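You operate a simulated robot arm through the tools that you are given. There is no shell and no other tool.

You run a simulated robot arm. Do the job below in one go: nothing can be reset, and whatever is moved stays where it is left.

## Task
Funnel rice into the red square jar to its 100 line and close it.
Fine: bag and funnel back on the table. Set down upright: rice bag.

Only the result counts: the job must be done as asked and must still hold three seconds after the hand-in. Knocking over, shifting, dropping, spilling or breaking anything else fails it.

## Robot
A 7-joint arm with a two-finger parallel gripper, fixed in place. Base frame: the origin is at the foot of the arm, x ahead of it, y to its left, z up; the work surface is at about z = 0. Lengths are in mm, angles in degrees, forces in N, time in s.
With the tool pointing down near the work surface it reaches from about 240 to 620 mm from the base axis. Its first joint turns from -66.0 to 66.0 degrees. Payload 2.6 kg.
The tool frame sits at the grasp point between the pads (the TCP): z along the fingers, y along the line on which they close. The tips reach 30 mm beyond it. The gripper opens to 94 mm. The fingers are 28 mm wide and 10 mm thick; the gripper's body (50 by 96 mm) begins 55 mm behind the TCP.
Orientation is that of the tool frame in the base frame, as a unit quaternion [x, y, z, w]. With the fingers straight down and closing along the base's y, the tool's x points along the base's -x, its y along +y and its z along -z.

## Interface
- The arm moves only by the tool arm_command. Its argument "series" is a list of rows, each a list of 3 entries, a list of its own where there are three numbers: the opening, from 0 (shut) to 1 (fully open), then the shift along the tool's x, y, z in units of 25 mm (1.0 is 25 mm), then the turn, a rotation vector about the tool's x, y, z in units of 8 degrees (1.0 is 8 degrees). In form: [[grip, [dx, dy, dz], [ax, ay, az]], ...]. A call has 1 to 20 rows; each row shifts and turns the commanded pose from where the row before left it, along the tool's axes as they then stand. A call with a number of a shift or a turn outside -1 to 1 is refused whole. Rows are played at 5 a second. More than 50 mm and 8.6 degrees between two rows, or a gripper value outside its range, and nothing of the call is played. Where a pose cannot be reached the arm comes as near as it can. A force on the tool above 40 N (or 10 N above the force at the start of the call, whichever is more), or a blocked arm, ends the call early, and 0.2 s more pass. The fingers move at their own pace (about 72 mm/s each) and stop on an object; they squeeze with about 27 N. The grip force told is the motor's: it shows also when the fingers shut on nothing. Time passes only in rows, and 0.2 s behind the last, so rows that do not move let the fingers close. It gives the time, the measured TCP pose, the force on the tool (base axes), the opening and the grip force at its end, in the units of the frame above (readings bear some noise), with the torque about the TCP (base axes, N m) and any sound that the robot's microphone picked up, and new pictures: "pictures" is both (left out), scene, wrist or none.
- Cameras (640 x 400 px; columns grow to the right, rows downward): "scene" is fixed at [12.1, 417.9, 559.8]; the picture's right is [-0.93, -0.36, 0.00], its down [-0.22, 0.56, -0.80] and it looks along [0.29, -0.74, -0.60] (base axes); focal length 214 px, centre (320, 200). "wrist" rides on the gripper at [76, 14, -102] in the tool frame; the picture's right is [-0.18, 0.98, 0.00], its down [-0.75, -0.14, -0.64] and it looks along [-0.63, -0.12, 0.77] (tool axes); focal length 243 px, centre (320, 200). There is no depth. A picture from a camera that has moved, and an enlarged one, comes with that camera's place and axes in the base frame and with its lens.
- zoom(camera, box): a new picture of the part [left, top, right, bottom] of that camera's present view, enlarged. No time passes.
- hand_in(): hands the job in; it is judged then, once.

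Nothing tells you positions but the pictures and the camera data. Unless the task says otherwise, let go and move clear before handing in.

The tools are called after ">>>" as name(argument=value, ...) on one line, values as JSON. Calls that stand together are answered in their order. arm_command: Moves the arm, as the interface text tells. Its arguments: {"type":"object","properties":{"series":{"type":"array","items":{"type":"array"}},"pictures":{"type":"string","enum":["both","scene","wrist","none"]}},"required":["series"]} The other tools are called the same way: zoom (camera, box) takes an enlarged picture of a part of a camera's view; hand_in () hands the job in.

At the start:

```text
time: 0.0
tcp_pos: [355.9, -52.9, 393.8]
ee_rot: [0.001, 1.0, 0.0, 0.0]
ft_force: [0.3, 0.2, 0.1]
wrist_torque: [0.03, 0.03, -0.02]
gripper_width: 94.1
finger_force: 0.0
```

scene: 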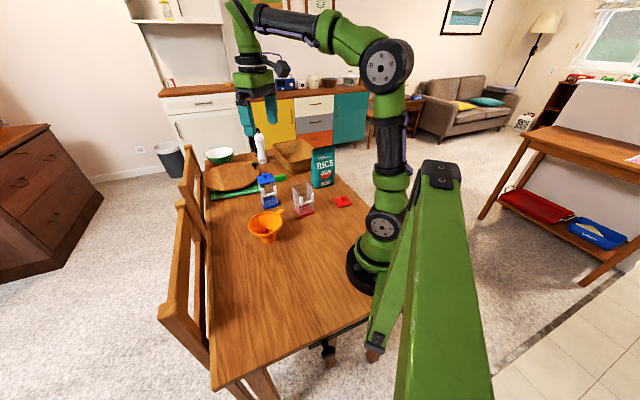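
wrist: 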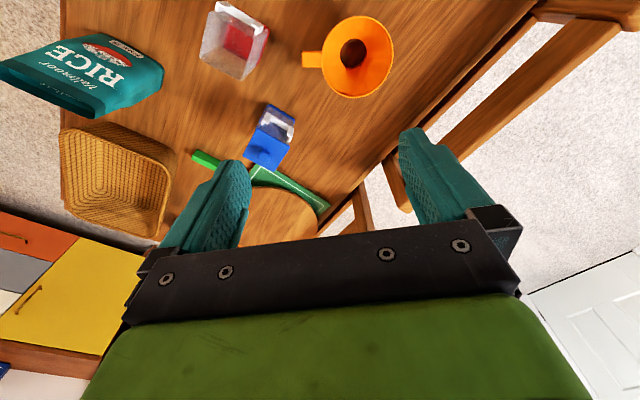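

I see a table with a rice bag, an open clear jar with a red base/label, a blue-lidded jar, an orange funnel, and a red lid. I'll zoom in first to locate everything.

>>> zoom(camera="scene", box=[200, 120, 380, 250])

>>> zoom(camera="scene", box=[280, 140, 360, 220])

>>> zoom(camera="wrist", box=[180, 0, 420, 180])

>>> zoom(camera="wrist", box=[0, 0, 240, 150])

```text
3.08 times, centred on (290, 185) of scene
camera zoom: at [12.1, 417.9, 559.8], right [-0.93, -0.36, 0.0], down [-0.22, 0.56, -0.8], along [0.29, -0.74, -0.6], focal length 660 px, centre (412, 246)
```

zoom: 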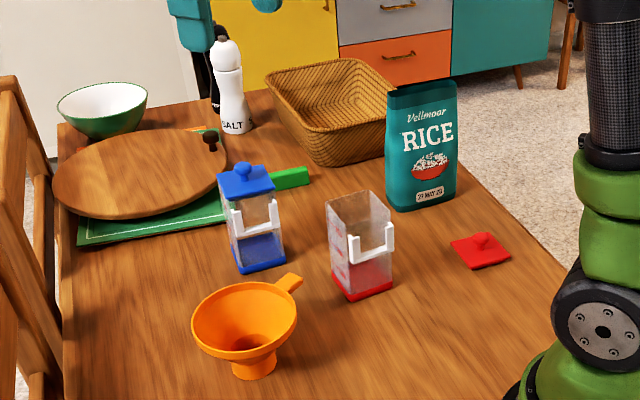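

```text
5.00 times, centred on (320, 180) of scene
camera zoom: at [12.1, 417.9, 559.8], right [-0.93, -0.36, 0.0], down [-0.22, 0.56, -0.8], along [0.29, -0.74, -0.6], focal length 1072 px, centre (320, 300)
```

zoom: 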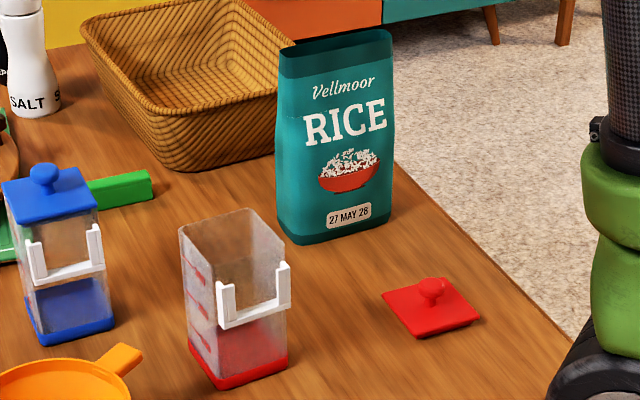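

```text
2.22 times, centred on (300, 90) of wrist
camera zoom: at [280.1, -39.5, 496.9], right [0.18, 0.98, 0.0], down [0.75, -0.14, 0.64], along [0.63, -0.12, -0.77], focal length 539 px, centre (364, 444)
```

zoom: 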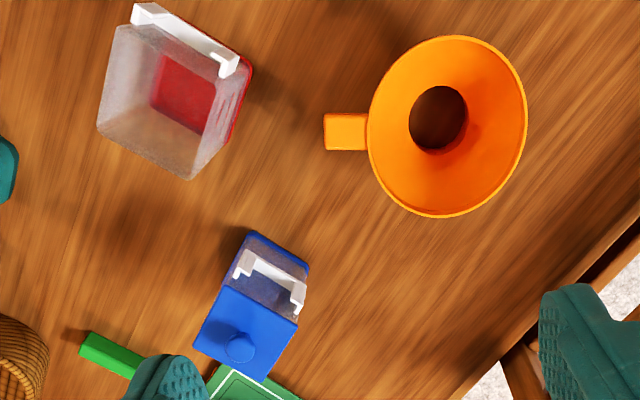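

```text
2.67 times, centred on (120, 75) of wrist
camera zoom: at [280.1, -39.5, 496.9], right [0.18, 0.98, 0.0], down [0.75, -0.14, 0.64], along [0.63, -0.12, -0.77], focal length 647 px, centre (853, 533)
```

zoom: 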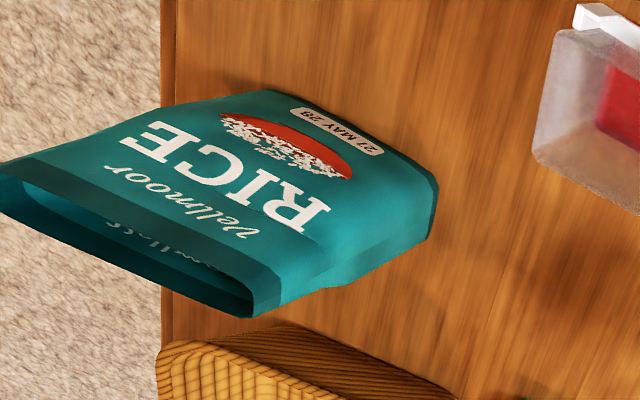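

The red jar stands near (315, -180), rotated by roughly 40°, and about 110 mm tall. The bag is near (318, -399), the funnel in front, and the red lid to the right. Before moving I want a closer look at the clip, the scale lines and the lids.

>>> zoom(camera="scene", box=[286, 174, 326, 220])

>>> zoom(camera="scene", box=[250, 165, 286, 215])

>>> zoom(camera="scene", box=[240, 200, 300, 250])

>>> zoom(camera="scene", box=[325, 185, 365, 215])

>>> zoom(camera="wrist", box=[195, 0, 275, 80])

>>> zoom(camera="wrist", box=[235, 95, 305, 175])

>>> zoom(camera="wrist", box=[290, 0, 410, 110])

```text
8.70 times, centred on (306, 197) of scene
camera zoom: at [12.1, 417.9, 559.8], right [-0.93, -0.36, 0.0], down [-0.22, 0.56, -0.8], along [0.29, -0.74, -0.6], focal length 1865 px, centre (442, 226)
```

zoom: 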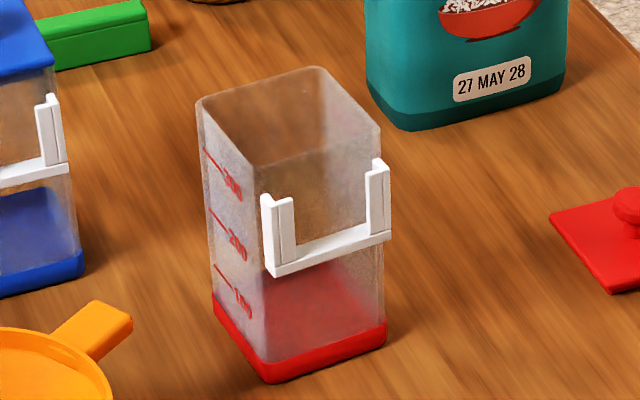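

```text
8.00 times, centred on (268, 190) of scene
camera zoom: at [12.1, 417.9, 559.8], right [-0.93, -0.36, 0.0], down [-0.22, 0.56, -0.8], along [0.29, -0.74, -0.6], focal length 1716 px, centre (736, 280)
```

zoom: 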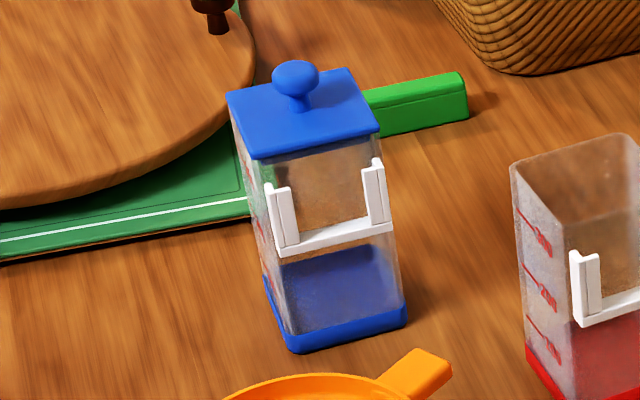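

```text
8.00 times, centred on (270, 225) of scene
camera zoom: at [12.1, 417.9, 559.8], right [-0.93, -0.36, 0.0], down [-0.22, 0.56, -0.8], along [0.29, -0.74, -0.6], focal length 1716 px, centre (720, 0)
```

zoom: 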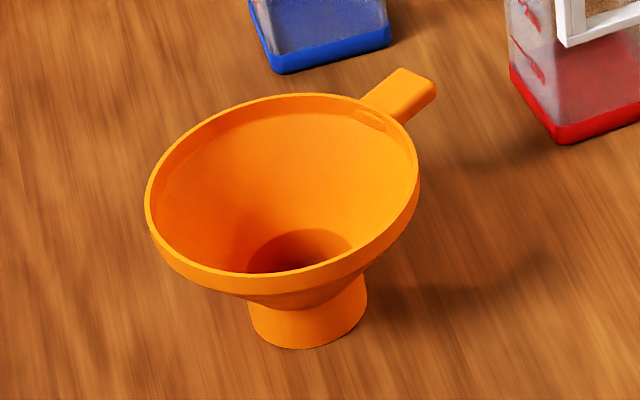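

```text
13.33 times, centred on (345, 200) of scene
camera zoom: at [12.1, 417.9, 559.8], right [-0.93, -0.36, 0.0], down [-0.22, 0.56, -0.8], along [0.29, -0.74, -0.6], focal length 2860 px, centre (-13, 200)
```

zoom: 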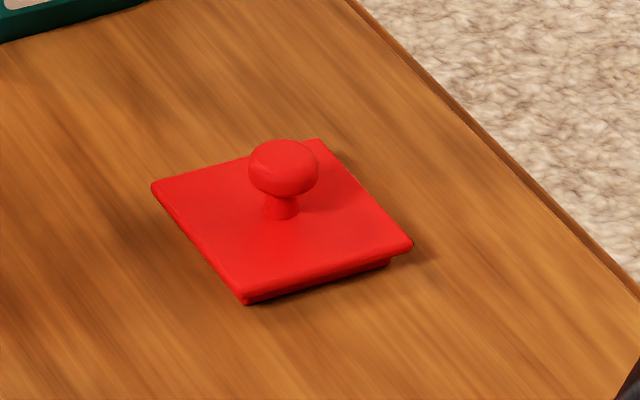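

```text
5.00 times, centred on (235, 40) of wrist
camera zoom: at [280.1, -39.5, 496.9], right [0.18, 0.98, 0.0], down [0.75, -0.14, 0.64], along [0.63, -0.12, -0.77], focal length 1213 px, centre (745, 1000)
```

zoom: 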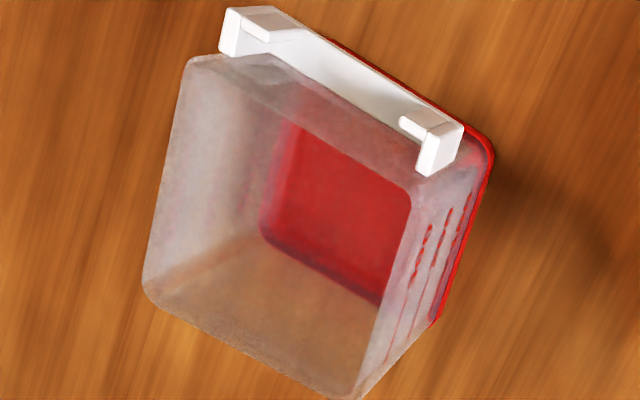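

```text
5.00 times, centred on (270, 135) of wrist
camera zoom: at [280.1, -39.5, 496.9], right [0.18, 0.98, 0.0], down [0.75, -0.14, 0.64], along [0.63, -0.12, -0.77], focal length 1213 px, centre (570, 525)
```

zoom: 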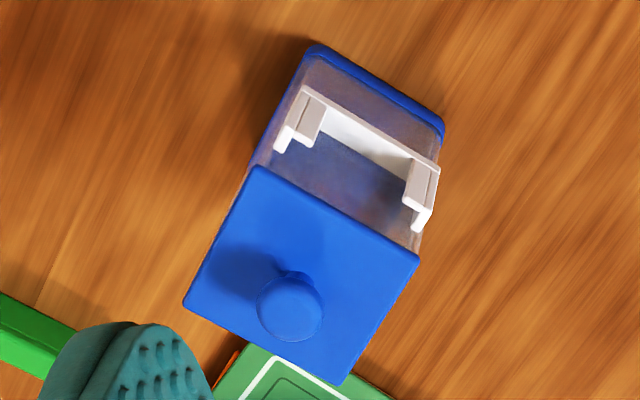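

```text
3.64 times, centred on (350, 55) of wrist
camera zoom: at [280.1, -39.5, 496.9], right [0.18, 0.98, 0.0], down [0.75, -0.14, 0.64], along [0.63, -0.12, -0.77], focal length 882 px, centre (211, 727)
```

zoom: 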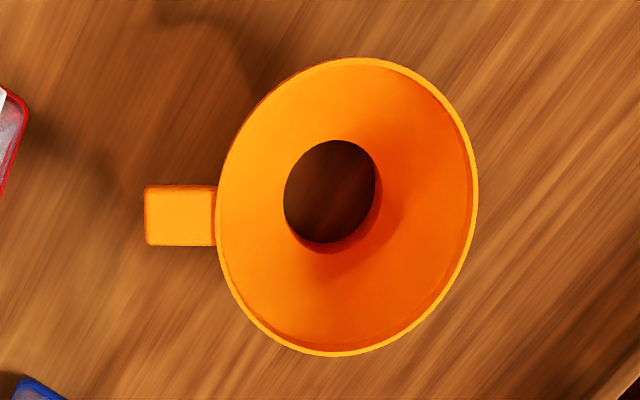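

The jar's 100/200/300 lines face the scene camera, and the white part is only a label holder, so closing means seating the red lid. The funnel is at about (361, 3) with its handle pointing to -y, and I'll turn the gripper above that handle first.

>>> arm_command(series=[[0.7, [0, 0, 0.7], [0, 0, -1]], [0.7, [0, 0, 0.7], [0, 0, -1]], [0.7, [0, 0, 0.7], [0, 0, -1]], [0.7, [0, 0, 0.7], [0, 0, -1]], [0.7, [0, 0, 0.7], [0, 0, -1]], [0.7, [0, 0, 0.7], [0, 0, -1]], [0.7, [0, 0, 0.7], [0, 0, -1]], [0.7, [0, 0, 0.7], [0, 0, -1]], [0.7, [0, 0, 0.7], [0, 0, -1]], [0.7, [0, 0, 0.7], [0, 0, -1]], [0.7, [0, 0, 0], [0, 0, 0]]])

```text
time: 2.4
tcp_pos: [357.2, -53.7, 220.1]
ee_rot: [-0.644, 0.765, 0.0, 0.0]
ft_force: [-0.4, 0.0, -0.1]
wrist_torque: [0.01, -0.02, 0.0]
gripper_width: 65.7
finger_force: 0.0
camera wrist: at [329.6, -126.5, 322.5], right [-0.94, 0.35, 0.0], down [0.27, 0.72, 0.64], along [0.22, 0.6, -0.77], focal length 243 px, centre (320, 200)
```

scene: 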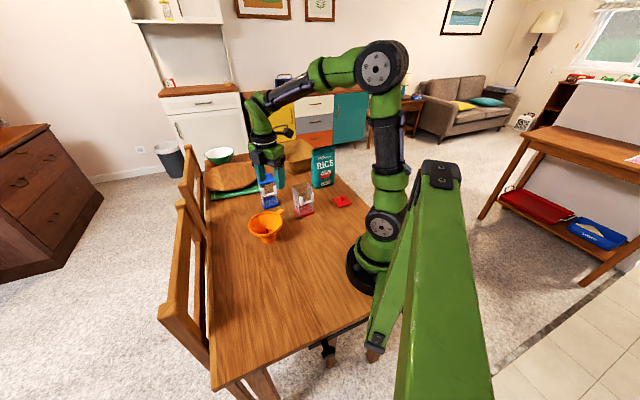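
wrist: 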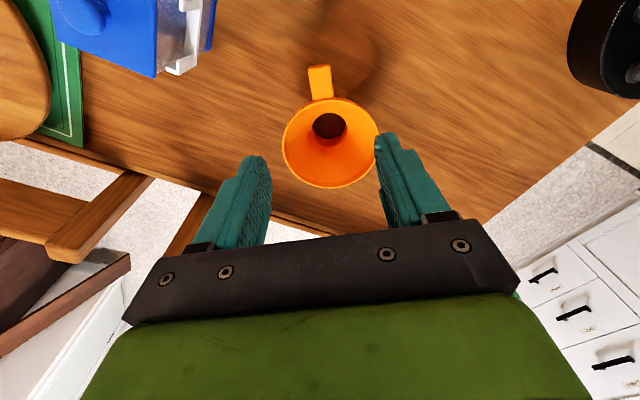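

The handle is centred at about (350, -67) at z≈70 and lines up with the tool. I'll move over it and go most of the way down.

>>> arm_command(series=[[0.6, [0.3, 0.1, 0.6], [0, 0, 0]], [0.6, [0.3, 0.1, 0.9], [0, 0, 0]], [0.6, [0, 0, 0.9], [0, 0, 0]], [0.6, [0, 0, 0.9], [0, 0, 0]], [0.6, [0, 0, 0.9], [0, 0, 0]], [0.6, [0, 0, 0.4], [0, 0, 0]], [0.6, [0, 0, 0], [0, 0, 0]]])

>>> zoom(camera="wrist", box=[160, 60, 480, 260])

>>> zoom(camera="scene", box=[230, 160, 330, 250])

```text
time: 4.0
tcp_pos: [349.8, -67.1, 104.5]
ee_rot: [-0.643, 0.766, 0.0, 0.0]
ft_force: [-0.5, -0.7, 0.6]
wrist_torque: [0.0, -0.01, 0.0]
gripper_width: 56.5
finger_force: 0.1
camera wrist: at [321.4, -139.9, 207.3], right [-0.94, 0.35, 0.0], down [0.27, 0.72, 0.64], along [0.23, 0.6, -0.77], focal length 243 px, centre (320, 200)
```

scene: 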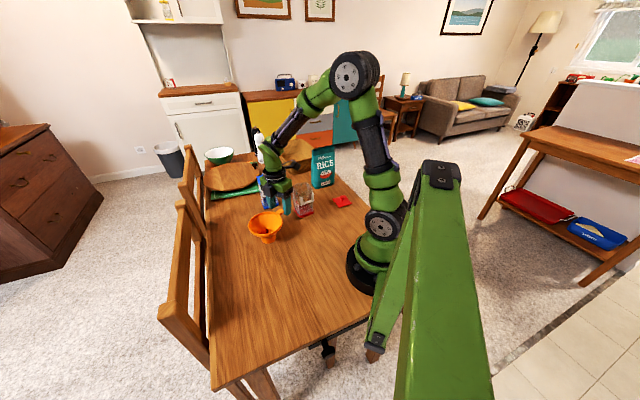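
wrist: 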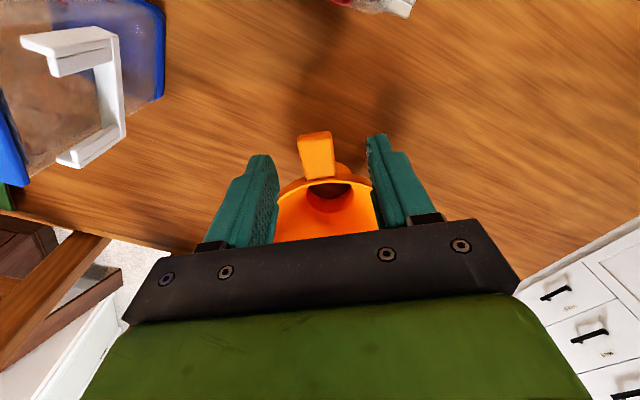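

```text
2.00 times, centred on (320, 160) of wrist
camera zoom: at [321.4, -139.9, 207.3], right [-0.94, 0.35, 0.0], down [0.27, 0.72, 0.64], along [0.23, 0.6, -0.77], focal length 485 px, centre (320, 280)
```

zoom: 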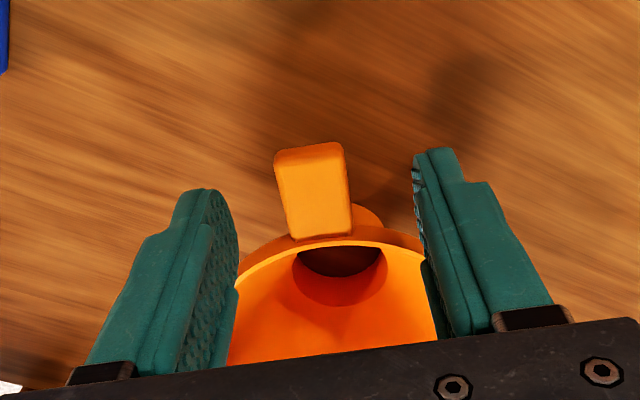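

```text
4.44 times, centred on (280, 205) of scene
camera zoom: at [12.1, 417.9, 559.8], right [-0.93, -0.36, 0.0], down [-0.22, 0.56, -0.8], along [0.29, -0.74, -0.6], focal length 953 px, centre (498, 178)
```

zoom: 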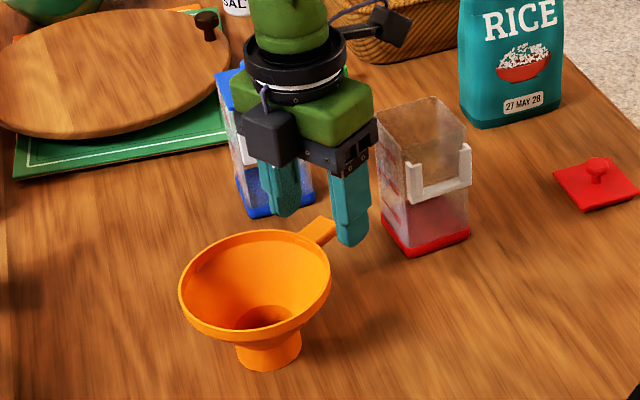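

The handle lies at 4° to the tool, so I'll trim the yaw, go down to z≈69 and close on it.

>>> arm_command(series=[[0.6, [0, 0, 0.5], [0, 0, 0.5]], [0.6, [0, 0, 0.5], [0, 0, 0]], [0.6, [0, 0, 0.42], [0, 0, 0]], [0.6, [0, 0, 0], [0, 0, 0]], [0.0, [0, 0, 0], [0, 0, 0]], [0.0, [0, 0, 0], [0, 0, 0]], [0.0, [0, 0, 0], [0, 0, 0]], [0.0, [0, 0, 0], [0, 0, 0]], [0.0, [0, 0, 0], [0, 0, 0]]])

>>> zoom(camera="wrist", box=[160, 60, 480, 260])

>>> zoom(camera="scene", box=[230, 160, 330, 250])

```text
time: 6.0
tcp_pos: [350.0, -66.9, 69.7]
ee_rot: [-0.616, 0.788, 0.0, 0.0]
ft_force: [0.4, 0.0, -0.3]
wrist_torque: [0.01, 0.01, 0.02]
gripper_width: 25.7
finger_force: 27.1
camera wrist: at [316.8, -137.6, 172.0], right [-0.91, 0.42, 0.0], down [0.32, 0.7, 0.64], along [0.27, 0.58, -0.77], focal length 243 px, centre (320, 200)
```

scene: 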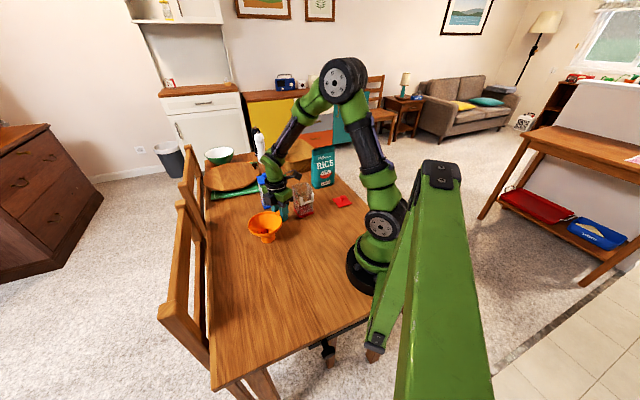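
wrist: 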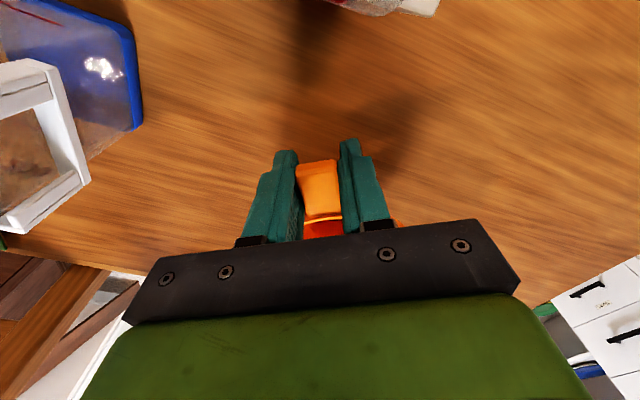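

```text
2.00 times, centred on (320, 160) of wrist
camera zoom: at [316.8, -137.6, 172.0], right [-0.91, 0.42, 0.0], down [0.32, 0.7, 0.64], along [0.27, 0.58, -0.77], focal length 485 px, centre (320, 280)
```

zoom: 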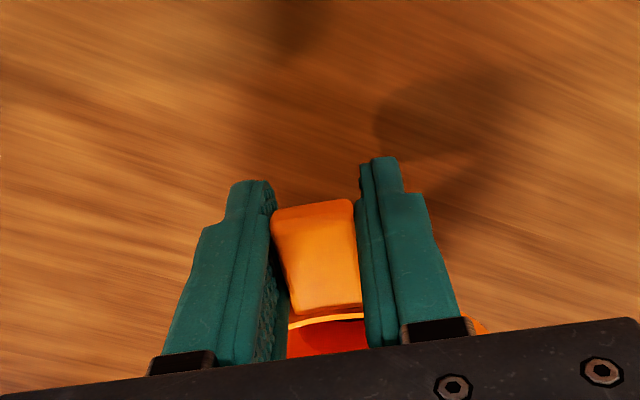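

```text
4.44 times, centred on (280, 205) of scene
camera zoom: at [12.1, 417.9, 559.8], right [-0.93, -0.36, 0.0], down [-0.22, 0.56, -0.8], along [0.29, -0.74, -0.6], focal length 953 px, centre (498, 178)
```

zoom: 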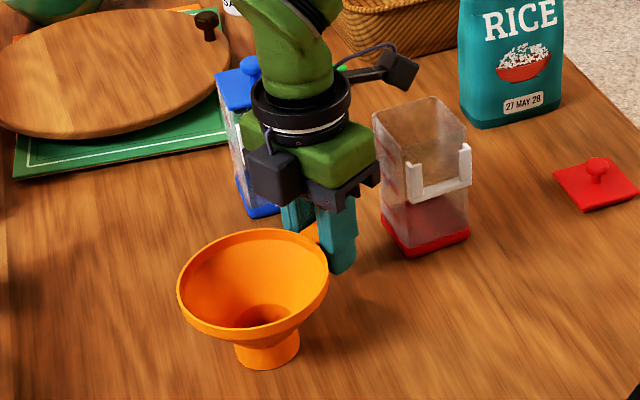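

The grip on the handle holds (25.7 mm). I'll lift the funnel straight up, then measure where it sits relative to the tool.

>>> arm_command(series=[[0.0, [0, 0, -0.4], [0, 0, 0]], [0.0, [0, 0, -0.8], [0, 0, 0]], [0.0, [0, 0, -0.9], [0, 0, 0]], [0.0, [0, 0, -0.9], [0, 0, 0]], [0.0, [0, 0, -0.9], [0, 0, 0]], [0.0, [0, 0, -0.9], [0, 0, 0]], [0.0, [0, 0, -0.9], [0, 0, 0]], [0.0, [0, 0, -0.3], [0, 0, 0]], [0.0, [0, 0, 0], [0, 0, 0]]])

>>> zoom(camera="scene", box=[220, 150, 330, 240])

>>> zoom(camera="wrist", box=[160, 0, 480, 200])

```text
time: 8.0
tcp_pos: [349.4, -66.6, 220.7]
ee_rot: [-0.616, 0.788, -0.001, 0.0]
ft_force: [0.0, 0.7, -0.3]
wrist_torque: [-0.02, 0.01, -0.02]
gripper_width: 25.5
finger_force: 27.1
camera wrist: at [316.3, -137.6, 322.4], right [-0.91, 0.42, 0.0], down [0.32, 0.7, 0.64], along [0.27, 0.58, -0.77], focal length 243 px, centre (320, 200)
```

scene: 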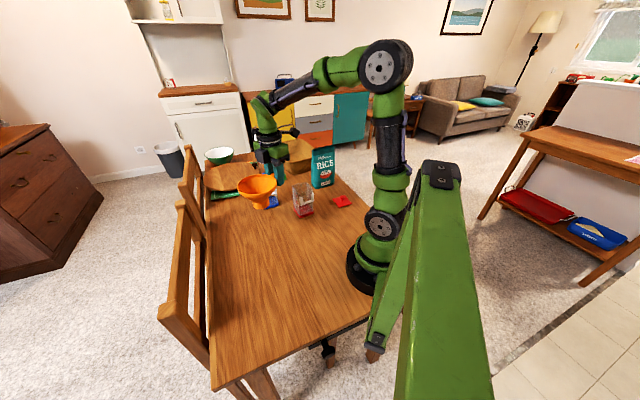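
wrist: 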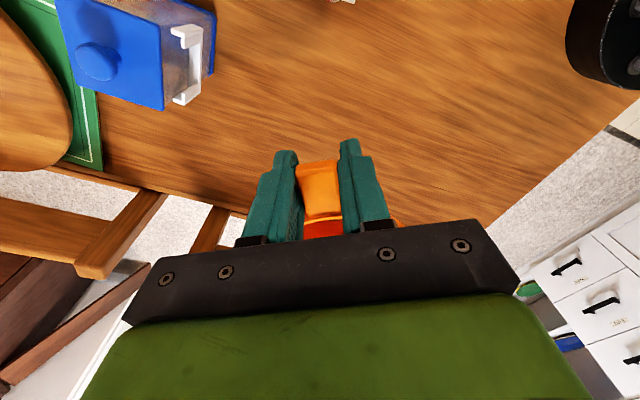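

```text
4.44 times, centred on (275, 195) of scene
camera zoom: at [12.1, 417.9, 559.8], right [-0.93, -0.36, 0.0], down [-0.22, 0.56, -0.8], along [0.29, -0.74, -0.6], focal length 953 px, centre (520, 222)
```

zoom: 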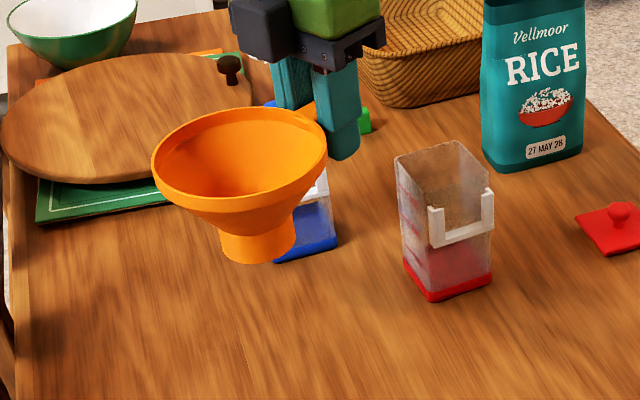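

```text
2.00 times, centred on (320, 100) of wrist
camera zoom: at [316.3, -137.6, 322.4], right [-0.91, 0.42, 0.0], down [0.32, 0.7, 0.64], along [0.27, 0.58, -0.77], focal length 485 px, centre (320, 400)
```

zoom: 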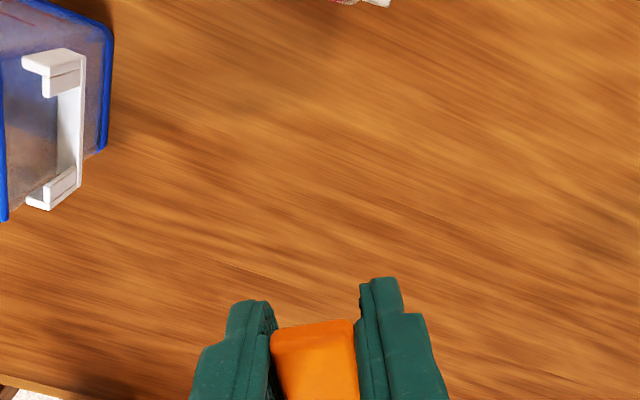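

The funnel is level in the grip, with its axis about 72 mm from the TCP. I'll slide over so the wrist camera gets a good look into the jar and I can fix its position accurately.

>>> arm_command(series=[[0.0, [0.6, 0, 0], [0, 0, 0]], [0.0, [0.9, -0.1, 0], [0, 0, 0]], [0.0, [0.9, 0, 0], [0, 0, 0]], [0.0, [0.7, 0, 0], [0, 0, 0]], [0.0, [0, 0, 0], [0, 0, 0]], [0.0, [0, 0, 0], [0, 0, 0]]])

>>> zoom(camera="wrist", box=[160, 0, 480, 200])

>>> zoom(camera="scene", box=[240, 150, 350, 230])

```text
time: 9.4
tcp_pos: [333.4, -143.4, 218.0]
ee_rot: [-0.616, 0.787, 0.0, -0.001]
ft_force: [0.5, 0.3, -0.2]
wrist_torque: [-0.03, 0.02, 0.02]
gripper_width: 25.4
finger_force: 26.9
camera wrist: at [300.6, -214.0, 321.1], right [-0.91, 0.42, 0.0], down [0.32, 0.7, 0.64], along [0.27, 0.58, -0.77], focal length 243 px, centre (320, 200)
```

scene: 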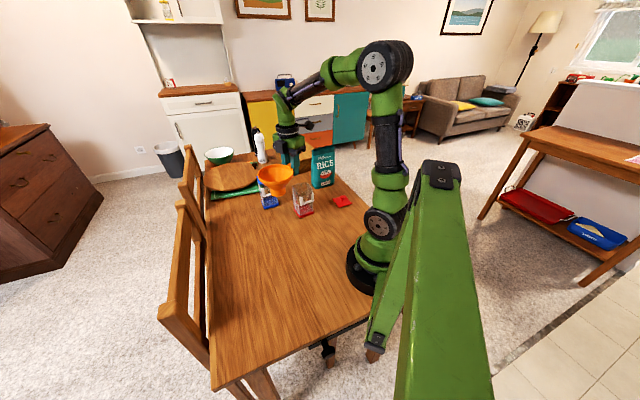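
wrist: 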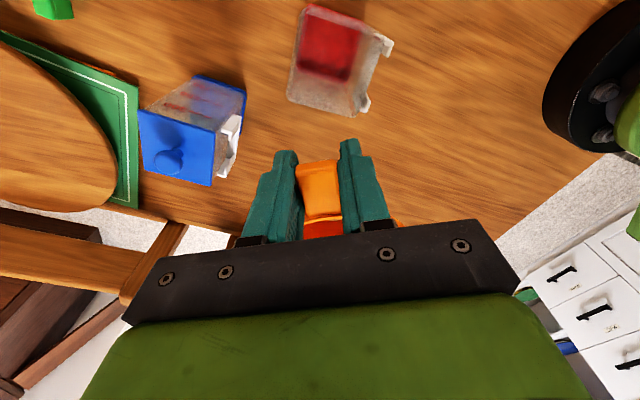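

```text
2.00 times, centred on (320, 100) of wrist
camera zoom: at [300.6, -214.0, 321.1], right [-0.91, 0.42, 0.0], down [0.32, 0.7, 0.64], along [0.27, 0.58, -0.77], focal length 485 px, centre (320, 400)
```

zoom: 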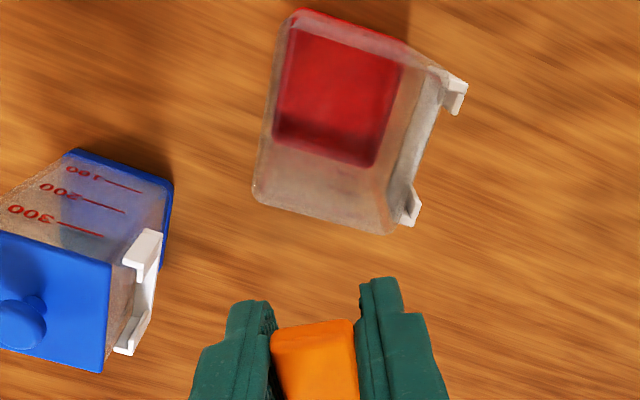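

```text
5.00 times, centred on (295, 190) of scene
camera zoom: at [12.1, 417.9, 559.8], right [-0.93, -0.36, 0.0], down [-0.22, 0.56, -0.8], along [0.29, -0.74, -0.6], focal length 1072 px, centre (445, 250)
```

zoom: 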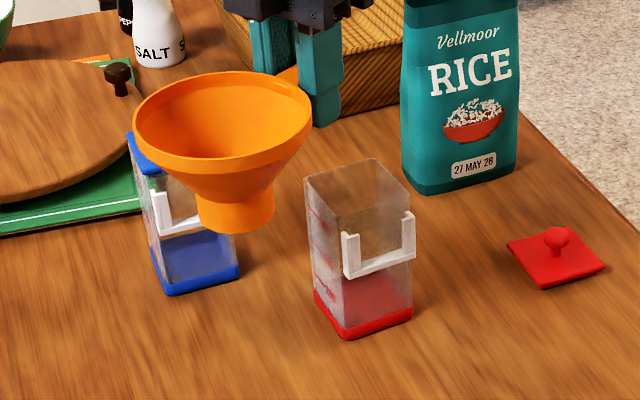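

Using the wrist camera, I put the jar centre at about (310, -172) with its rim near z≈112, and the scene camera reads slightly far. I'll carry the funnel above the jar and compare the spout with the rim.

>>> arm_command(series=[[0.0, [0.5, 0.08, 0], [0, 0, 0]], [0.0, [0.8, 0.1, 0], [0, 0, 0]], [0.0, [0.8, 0.1, 0], [0, 0, 0]], [0.0, [0.8, 0.1, 0], [0, 0, 0]], [0.0, [0.8, 0.1, 0], [0, 0, 0]], [0.0, [0.55, 0.05, 0], [0, 0, 0]], [0.0, [0, 0, 0.4], [0, 0, 0]], [0.0, [0, 0, 0], [0, 0, 0]], [0.0, [0, 0, 0], [0, 0, 0]]])

>>> zoom(camera="wrist", box=[160, 0, 480, 200])

>>> zoom(camera="scene", box=[270, 160, 340, 220])

```text
time: 11.4
tcp_pos: [294.3, -242.8, 209.6]
ee_rot: [-0.616, 0.788, 0.0, 0.0]
ft_force: [-0.5, -0.4, -0.3]
wrist_torque: [-0.03, 0.0, -0.02]
gripper_width: 25.5
finger_force: 27.5
camera wrist: at [260.8, -313.1, 312.6], right [-0.91, 0.42, 0.0], down [0.32, 0.7, 0.64], along [0.27, 0.58, -0.77], focal length 243 px, centre (320, 200)
```

scene: 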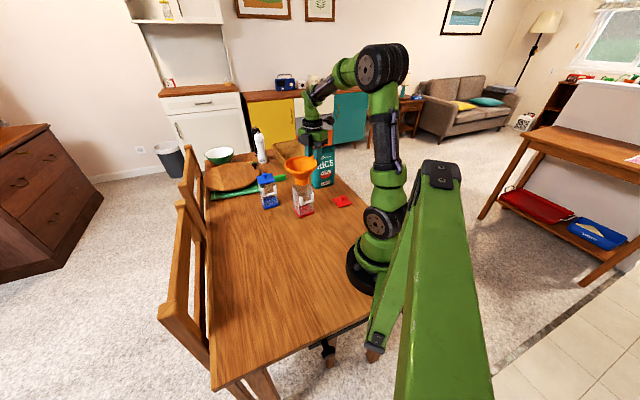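
wrist: 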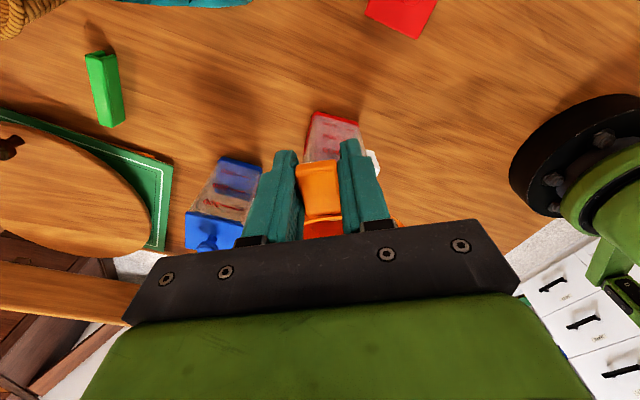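

```text
2.00 times, centred on (320, 100) of wrist
camera zoom: at [260.8, -313.1, 312.6], right [-0.91, 0.42, 0.0], down [0.32, 0.7, 0.64], along [0.27, 0.58, -0.77], focal length 485 px, centre (320, 400)
```

zoom: 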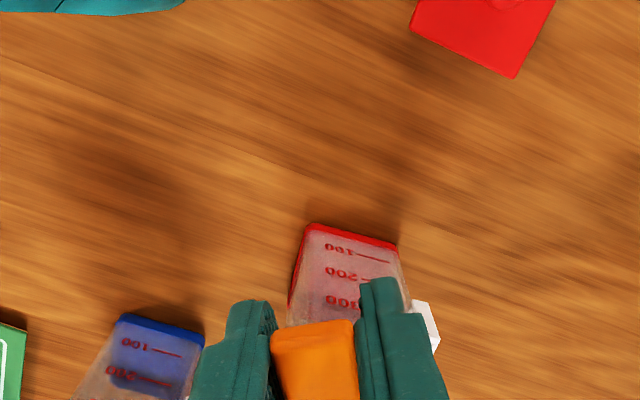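

```text
6.67 times, centred on (305, 190) of scene
camera zoom: at [12.1, 417.9, 559.8], right [-0.93, -0.36, 0.0], down [-0.22, 0.56, -0.8], along [0.29, -0.74, -0.6], focal length 1430 px, centre (420, 267)
```

zoom: 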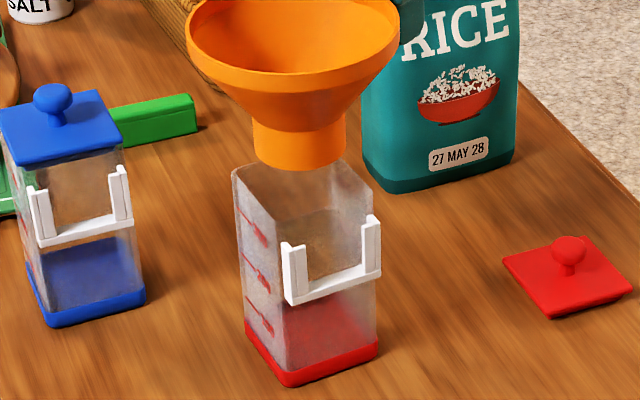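

The spout needs to shift by about (+2.5, -5) mm. I'll correct that, lower it to just above the rim and check again.

>>> arm_command(series=[[0.0, [0.17, -0.145, 0.2], [0, 0, 0]], [0.0, [0, 0, 0.3], [0, 0, 0]], [0.0, [0, 0, 0.26], [0, 0, 0]], [0.0, [0, 0, 0], [0, 0, 0]], [0.0, [0, 0, 0], [0, 0, 0]]], pictures="none")

>>> zoom(camera="scene", box=[280, 170, 330, 215])

>>> zoom(camera="wrist", box=[200, 80, 440, 240])

```text
time: 12.6
tcp_pos: [297.0, -249.3, 193.0]
ee_rot: [-0.616, 0.788, 0.0, 0.0]
ft_force: [0.1, -0.6, -0.8]
wrist_torque: [-0.03, -0.01, -0.04]
gripper_width: 25.7
finger_force: 27.3
```

```text
8.89 times, centred on (305, 192) of scene
camera zoom: at [12.1, 417.9, 559.8], right [-0.93, -0.36, 0.0], down [-0.22, 0.56, -0.8], along [0.29, -0.74, -0.6], focal length 1906 px, centre (453, 267)
```

zoom: 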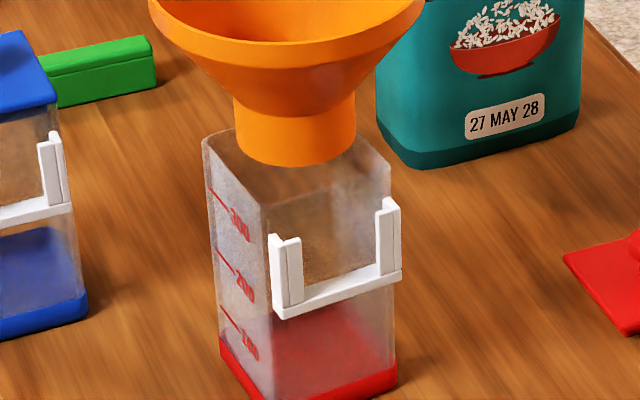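

```text
2.50 times, centred on (320, 160) of wrist
camera zoom: at [263.8, -319.7, 294.2], right [-0.91, 0.42, 0.0], down [0.32, 0.7, 0.64], along [0.27, 0.58, -0.77], focal length 606 px, centre (320, 300)
```

zoom: 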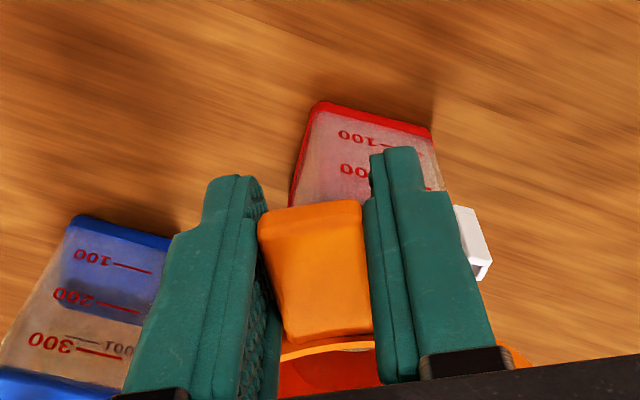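

The spout now lines up with the jar mouth to within about 1–2 mm. I'll lower it slowly into the mouth and watch the force.

>>> arm_command(series=[[0.0, [0.047, -0.012, 0.25], [0, 0, 0]], [0.0, [0, 0, 0.25], [0, 0, 0]], [0.0, [0, 0, 0.2], [0, 0, 0]], [0.0, [0, 0, 0.2], [0, 0, 0]], [0.0, [0, 0, 0.2], [0, 0, 0]], [0.0, [0, 0, 0], [0, 0, 0]], [0.0, [0, 0, 0], [0, 0, 0]]], pictures="none")

>>> zoom(camera="scene", box=[280, 170, 330, 215])

```text
time: 14.2
tcp_pos: [297.3, -249.5, 161.5]
ee_rot: [-0.616, 0.788, 0.0, -0.001]
ft_force: [0.4, 0.2, -1.5]
wrist_torque: [-0.04, 0.0, 0.02]
gripper_width: 25.7
finger_force: 26.9
```

```text
8.89 times, centred on (305, 192) of scene
camera zoom: at [12.1, 417.9, 559.8], right [-0.93, -0.36, 0.0], down [-0.22, 0.56, -0.8], along [0.29, -0.74, -0.6], focal length 1906 px, centre (453, 267)
```

zoom: 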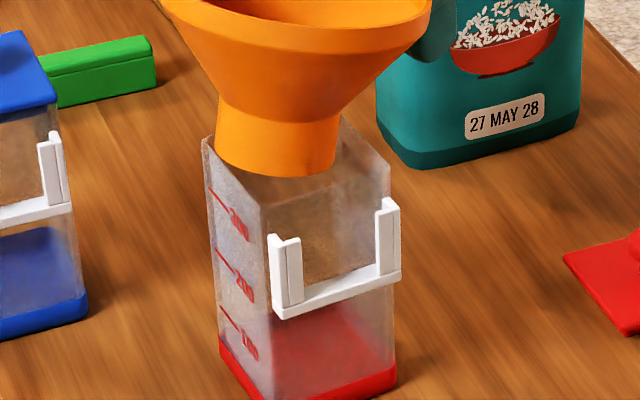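

The spout caught the near-left rim and the funnel tilted in my grip. I'll lift off and see how it now sits.

>>> arm_command(series=[[0.0, [0, 0, -0.3], [0, 0, 0]], [0.0, [0, 0, -0.5], [0, 0, 0]], [0.0, [0, 0, -0.5], [0, 0, 0]], [0.0, [0, 0, -0.4], [0, 0, 0]], [0.0, [0, 0, 0], [0, 0, 0]], [0.0, [0, 0, 0], [0, 0, 0]]], pictures="none")

>>> zoom(camera="scene", box=[270, 145, 340, 215])

>>> zoom(camera="wrist", box=[200, 80, 440, 240])

```text
time: 15.6
tcp_pos: [297.0, -250.5, 205.6]
ee_rot: [-0.617, 0.787, 0.001, 0.0]
ft_force: [0.0, -0.3, -1.1]
wrist_torque: [-0.07, 0.01, -0.02]
gripper_width: 25.5
finger_force: 27.2
```

```text
5.71 times, centred on (305, 180) of scene
camera zoom: at [12.1, 417.9, 559.8], right [-0.93, -0.36, 0.0], down [-0.22, 0.56, -0.8], along [0.29, -0.74, -0.6], focal length 1226 px, centre (406, 314)
```

zoom: 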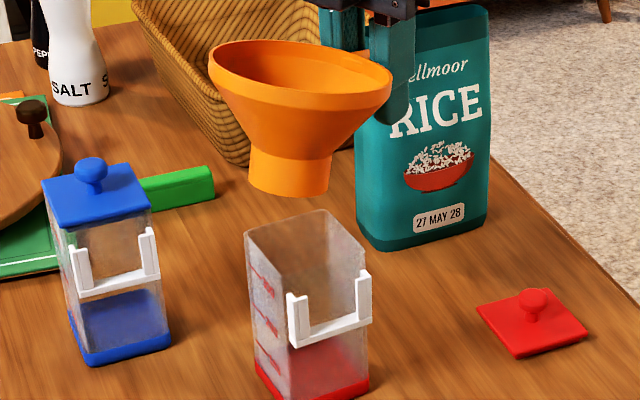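

```text
2.50 times, centred on (320, 160) of wrist
camera zoom: at [263.9, -320.7, 307.5], right [-0.91, 0.42, 0.0], down [0.32, 0.7, 0.64], along [0.27, 0.58, -0.77], focal length 606 px, centre (320, 300)
```

zoom: 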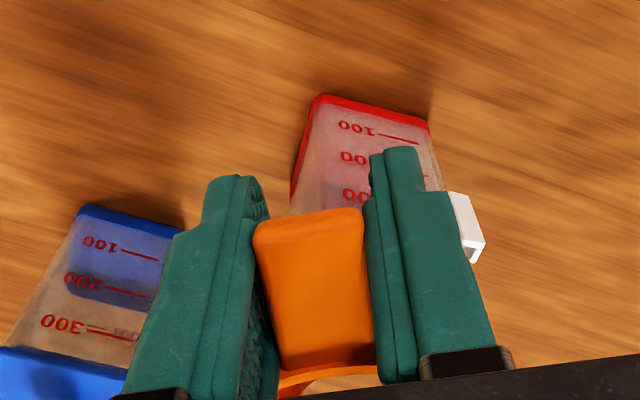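

The funnel has pitched about 20° in the grip. The jar rim is unobstructed now, so I'll zoom in to measure it precisely.

>>> zoom(camera="scene", box=[286, 178, 326, 203])

>>> zoom(camera="scene", box=[285, 145, 345, 185])

```text
16.00 times, centred on (306, 190) of scene
camera zoom: at [12.1, 417.9, 559.8], right [-0.93, -0.36, 0.0], down [-0.22, 0.56, -0.8], along [0.29, -0.74, -0.6], focal length 3432 px, centre (544, 352)
```

zoom: 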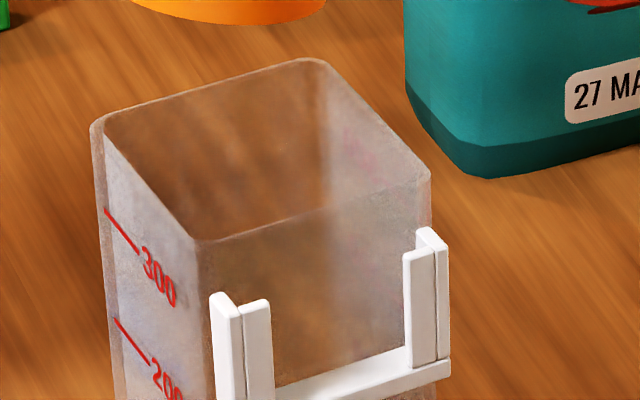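

```text
10.00 times, centred on (315, 165) of scene
camera zoom: at [12.1, 417.9, 559.8], right [-0.93, -0.36, 0.0], down [-0.22, 0.56, -0.8], along [0.29, -0.74, -0.6], focal length 2145 px, centre (370, 550)
```

zoom: 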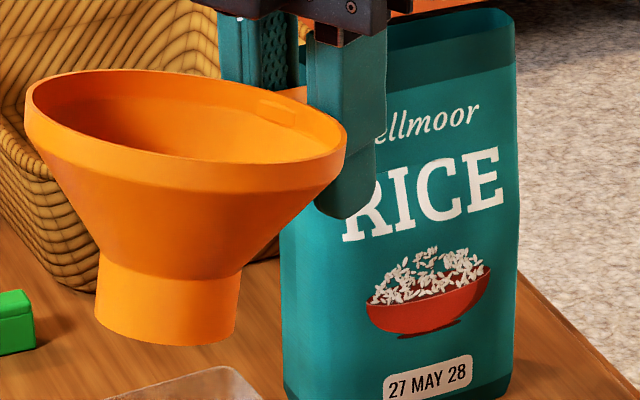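

The rim is actually at z≈117, so the spout had been about 7 mm too far back. I'll level the funnel by pitching the tool 15°, correct the position and re-check above the rim.

>>> arm_command(series=[[0.0, [-0.24, 0.18, 0], [0, 0, 0]], [0.0, [0, 0, 0], [0, 0.9, 0]], [0.0, [0, 0, 0], [0, 0.9, 0]], [0.0, [0, 0, 0], [0, 0, 0]], [0.0, [0, 0, 0], [0, 0, 0]]], pictures="scene")

>>> zoom(camera="scene", box=[275, 150, 339, 190])

>>> zoom(camera="scene", box=[280, 170, 330, 215])

```text
time: 16.8
tcp_pos: [295.0, -242.5, 205.1]
ee_rot: [-0.611, 0.782, -0.077, -0.099]
ft_force: [-0.1, -0.7, -0.2]
wrist_torque: [-0.05, 0.01, 0.0]
gripper_width: 25.6
finger_force: 26.2
```

scene: 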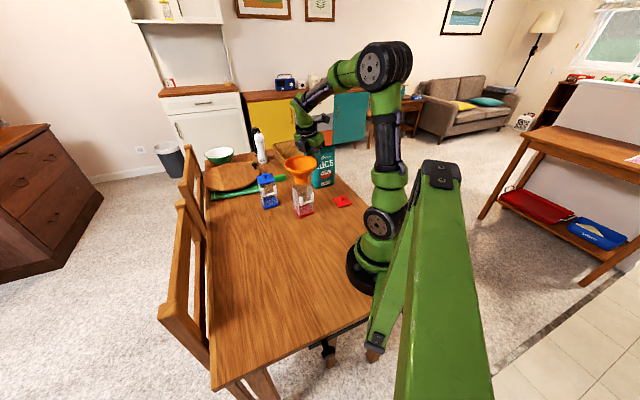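

```text
10.00 times, centred on (307, 170) of scene
camera zoom: at [12.1, 417.9, 559.8], right [-0.93, -0.36, 0.0], down [-0.22, 0.56, -0.8], along [0.29, -0.74, -0.6], focal length 2145 px, centre (450, 500)
```

zoom: 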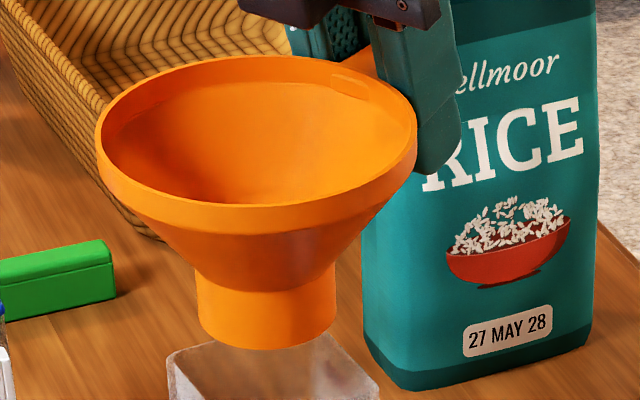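

```text
8.89 times, centred on (305, 192) of scene
camera zoom: at [12.1, 417.9, 559.8], right [-0.93, -0.36, 0.0], down [-0.22, 0.56, -0.8], along [0.29, -0.74, -0.6], focal length 1906 px, centre (453, 267)
```

zoom: 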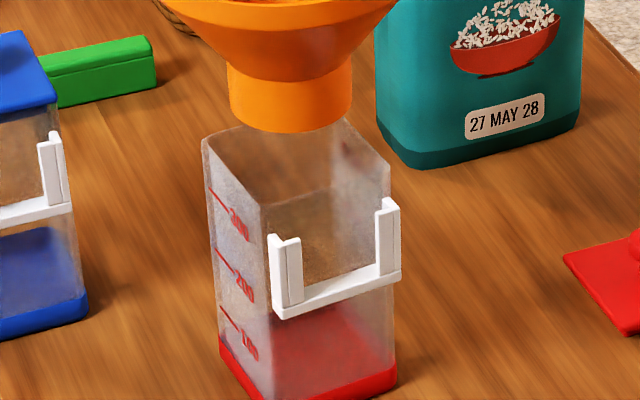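

The funnel is level again. I'll nudge it (-3, +4) mm and lower to just above the rim for a clearer comparison.

>>> arm_command(series=[[0.0, [-0.12, 0.167, -0.03], [0, 0, 0]], [0.0, [-0.085, 0, 0.33], [0, 0, 0]], [0.0, [-0.085, 0, 0.33], [0, 0, 0]], [0.0, [0, 0, 0], [0, 0, 0]], [0.0, [0, 0, 0], [0, 0, 0]]], pictures="none")

>>> zoom(camera="scene", box=[286, 170, 326, 195])

>>> zoom(camera="scene", box=[280, 160, 330, 205])

>>> zoom(camera="wrist", box=[200, 80, 440, 240])

```text
time: 18.0
tcp_pos: [290.5, -238.2, 187.7]
ee_rot: [-0.612, 0.781, -0.077, -0.098]
ft_force: [0.7, -0.6, -1.1]
wrist_torque: [-0.04, 0.01, 0.0]
gripper_width: 25.6
finger_force: 26.8
```

```text
16.00 times, centred on (306, 182) of scene
camera zoom: at [12.1, 417.9, 559.8], right [-0.93, -0.36, 0.0], down [-0.22, 0.56, -0.8], along [0.29, -0.74, -0.6], focal length 3432 px, centre (544, 480)
```

zoom: 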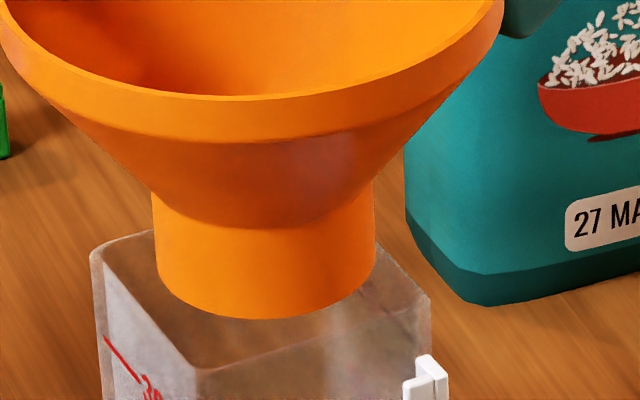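

```text
8.89 times, centred on (305, 182) of scene
camera zoom: at [12.1, 417.9, 559.8], right [-0.93, -0.36, 0.0], down [-0.22, 0.56, -0.8], along [0.29, -0.74, -0.6], focal length 1906 px, centre (453, 356)
```

zoom: 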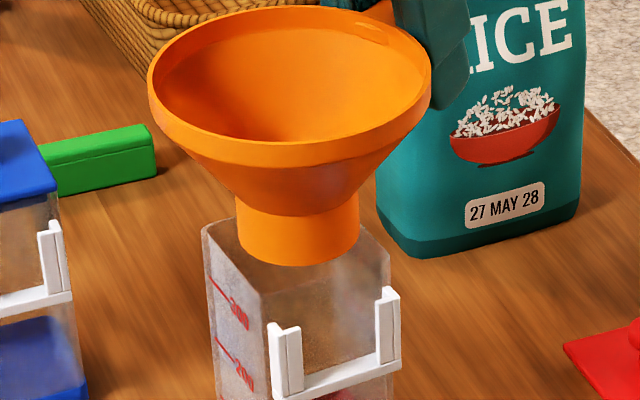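

```text
2.50 times, centred on (320, 160) of wrist
camera zoom: at [264.1, -281.9, 305.7], right [-0.91, 0.41, -0.05], down [0.35, 0.83, 0.43], along [0.22, 0.38, -0.9], focal length 606 px, centre (320, 300)
```

zoom: 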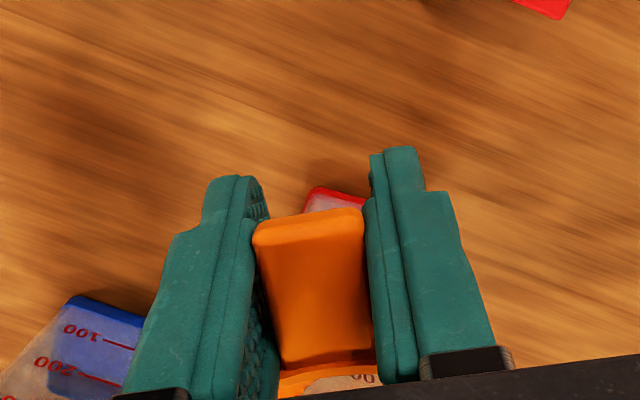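

The spout now appears centred within 1–2 mm and a few millimetres above the rim. I'll lower it 10 mm and check that it's entering the mouth.

>>> arm_command(series=[[0.0, [-0.06, -0.03, 0.19], [0, 0, 0]], [0.0, [-0.06, 0, 0.19], [0, 0, 0]], [0.0, [0, 0, 0], [0, 0, 0]], [0.0, [0, 0, 0], [0, 0, 0]]], pictures="none")

>>> zoom(camera="scene", box=[286, 170, 326, 195])

>>> zoom(camera="scene", box=[280, 160, 330, 205])

```text
time: 19.0
tcp_pos: [292.4, -239.3, 177.7]
ee_rot: [-0.611, 0.782, -0.077, -0.099]
ft_force: [-0.6, -0.5, -0.8]
wrist_torque: [-0.04, -0.01, 0.04]
gripper_width: 25.4
finger_force: 27.0
```

```text
16.00 times, centred on (306, 182) of scene
camera zoom: at [12.1, 417.9, 559.8], right [-0.93, -0.36, 0.0], down [-0.22, 0.56, -0.8], along [0.29, -0.74, -0.6], focal length 3432 px, centre (544, 480)
```

zoom: 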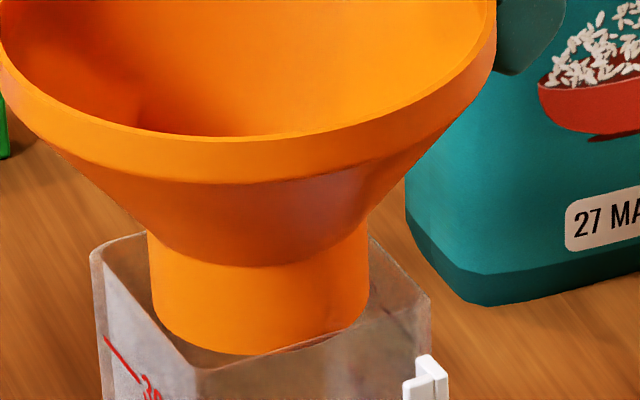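

```text
8.89 times, centred on (305, 182) of scene
camera zoom: at [12.1, 417.9, 559.8], right [-0.93, -0.36, 0.0], down [-0.22, 0.56, -0.8], along [0.29, -0.74, -0.6], focal length 1906 px, centre (453, 356)
```

zoom: 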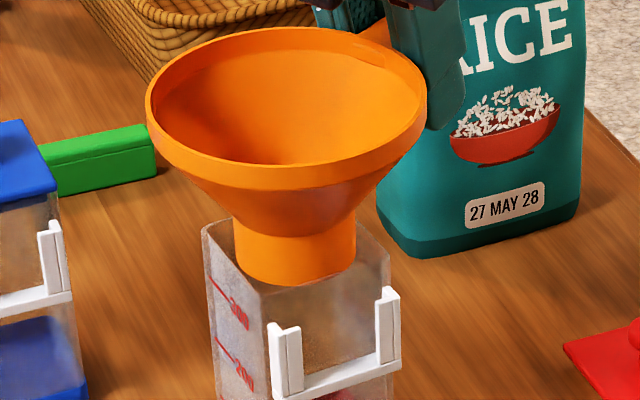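

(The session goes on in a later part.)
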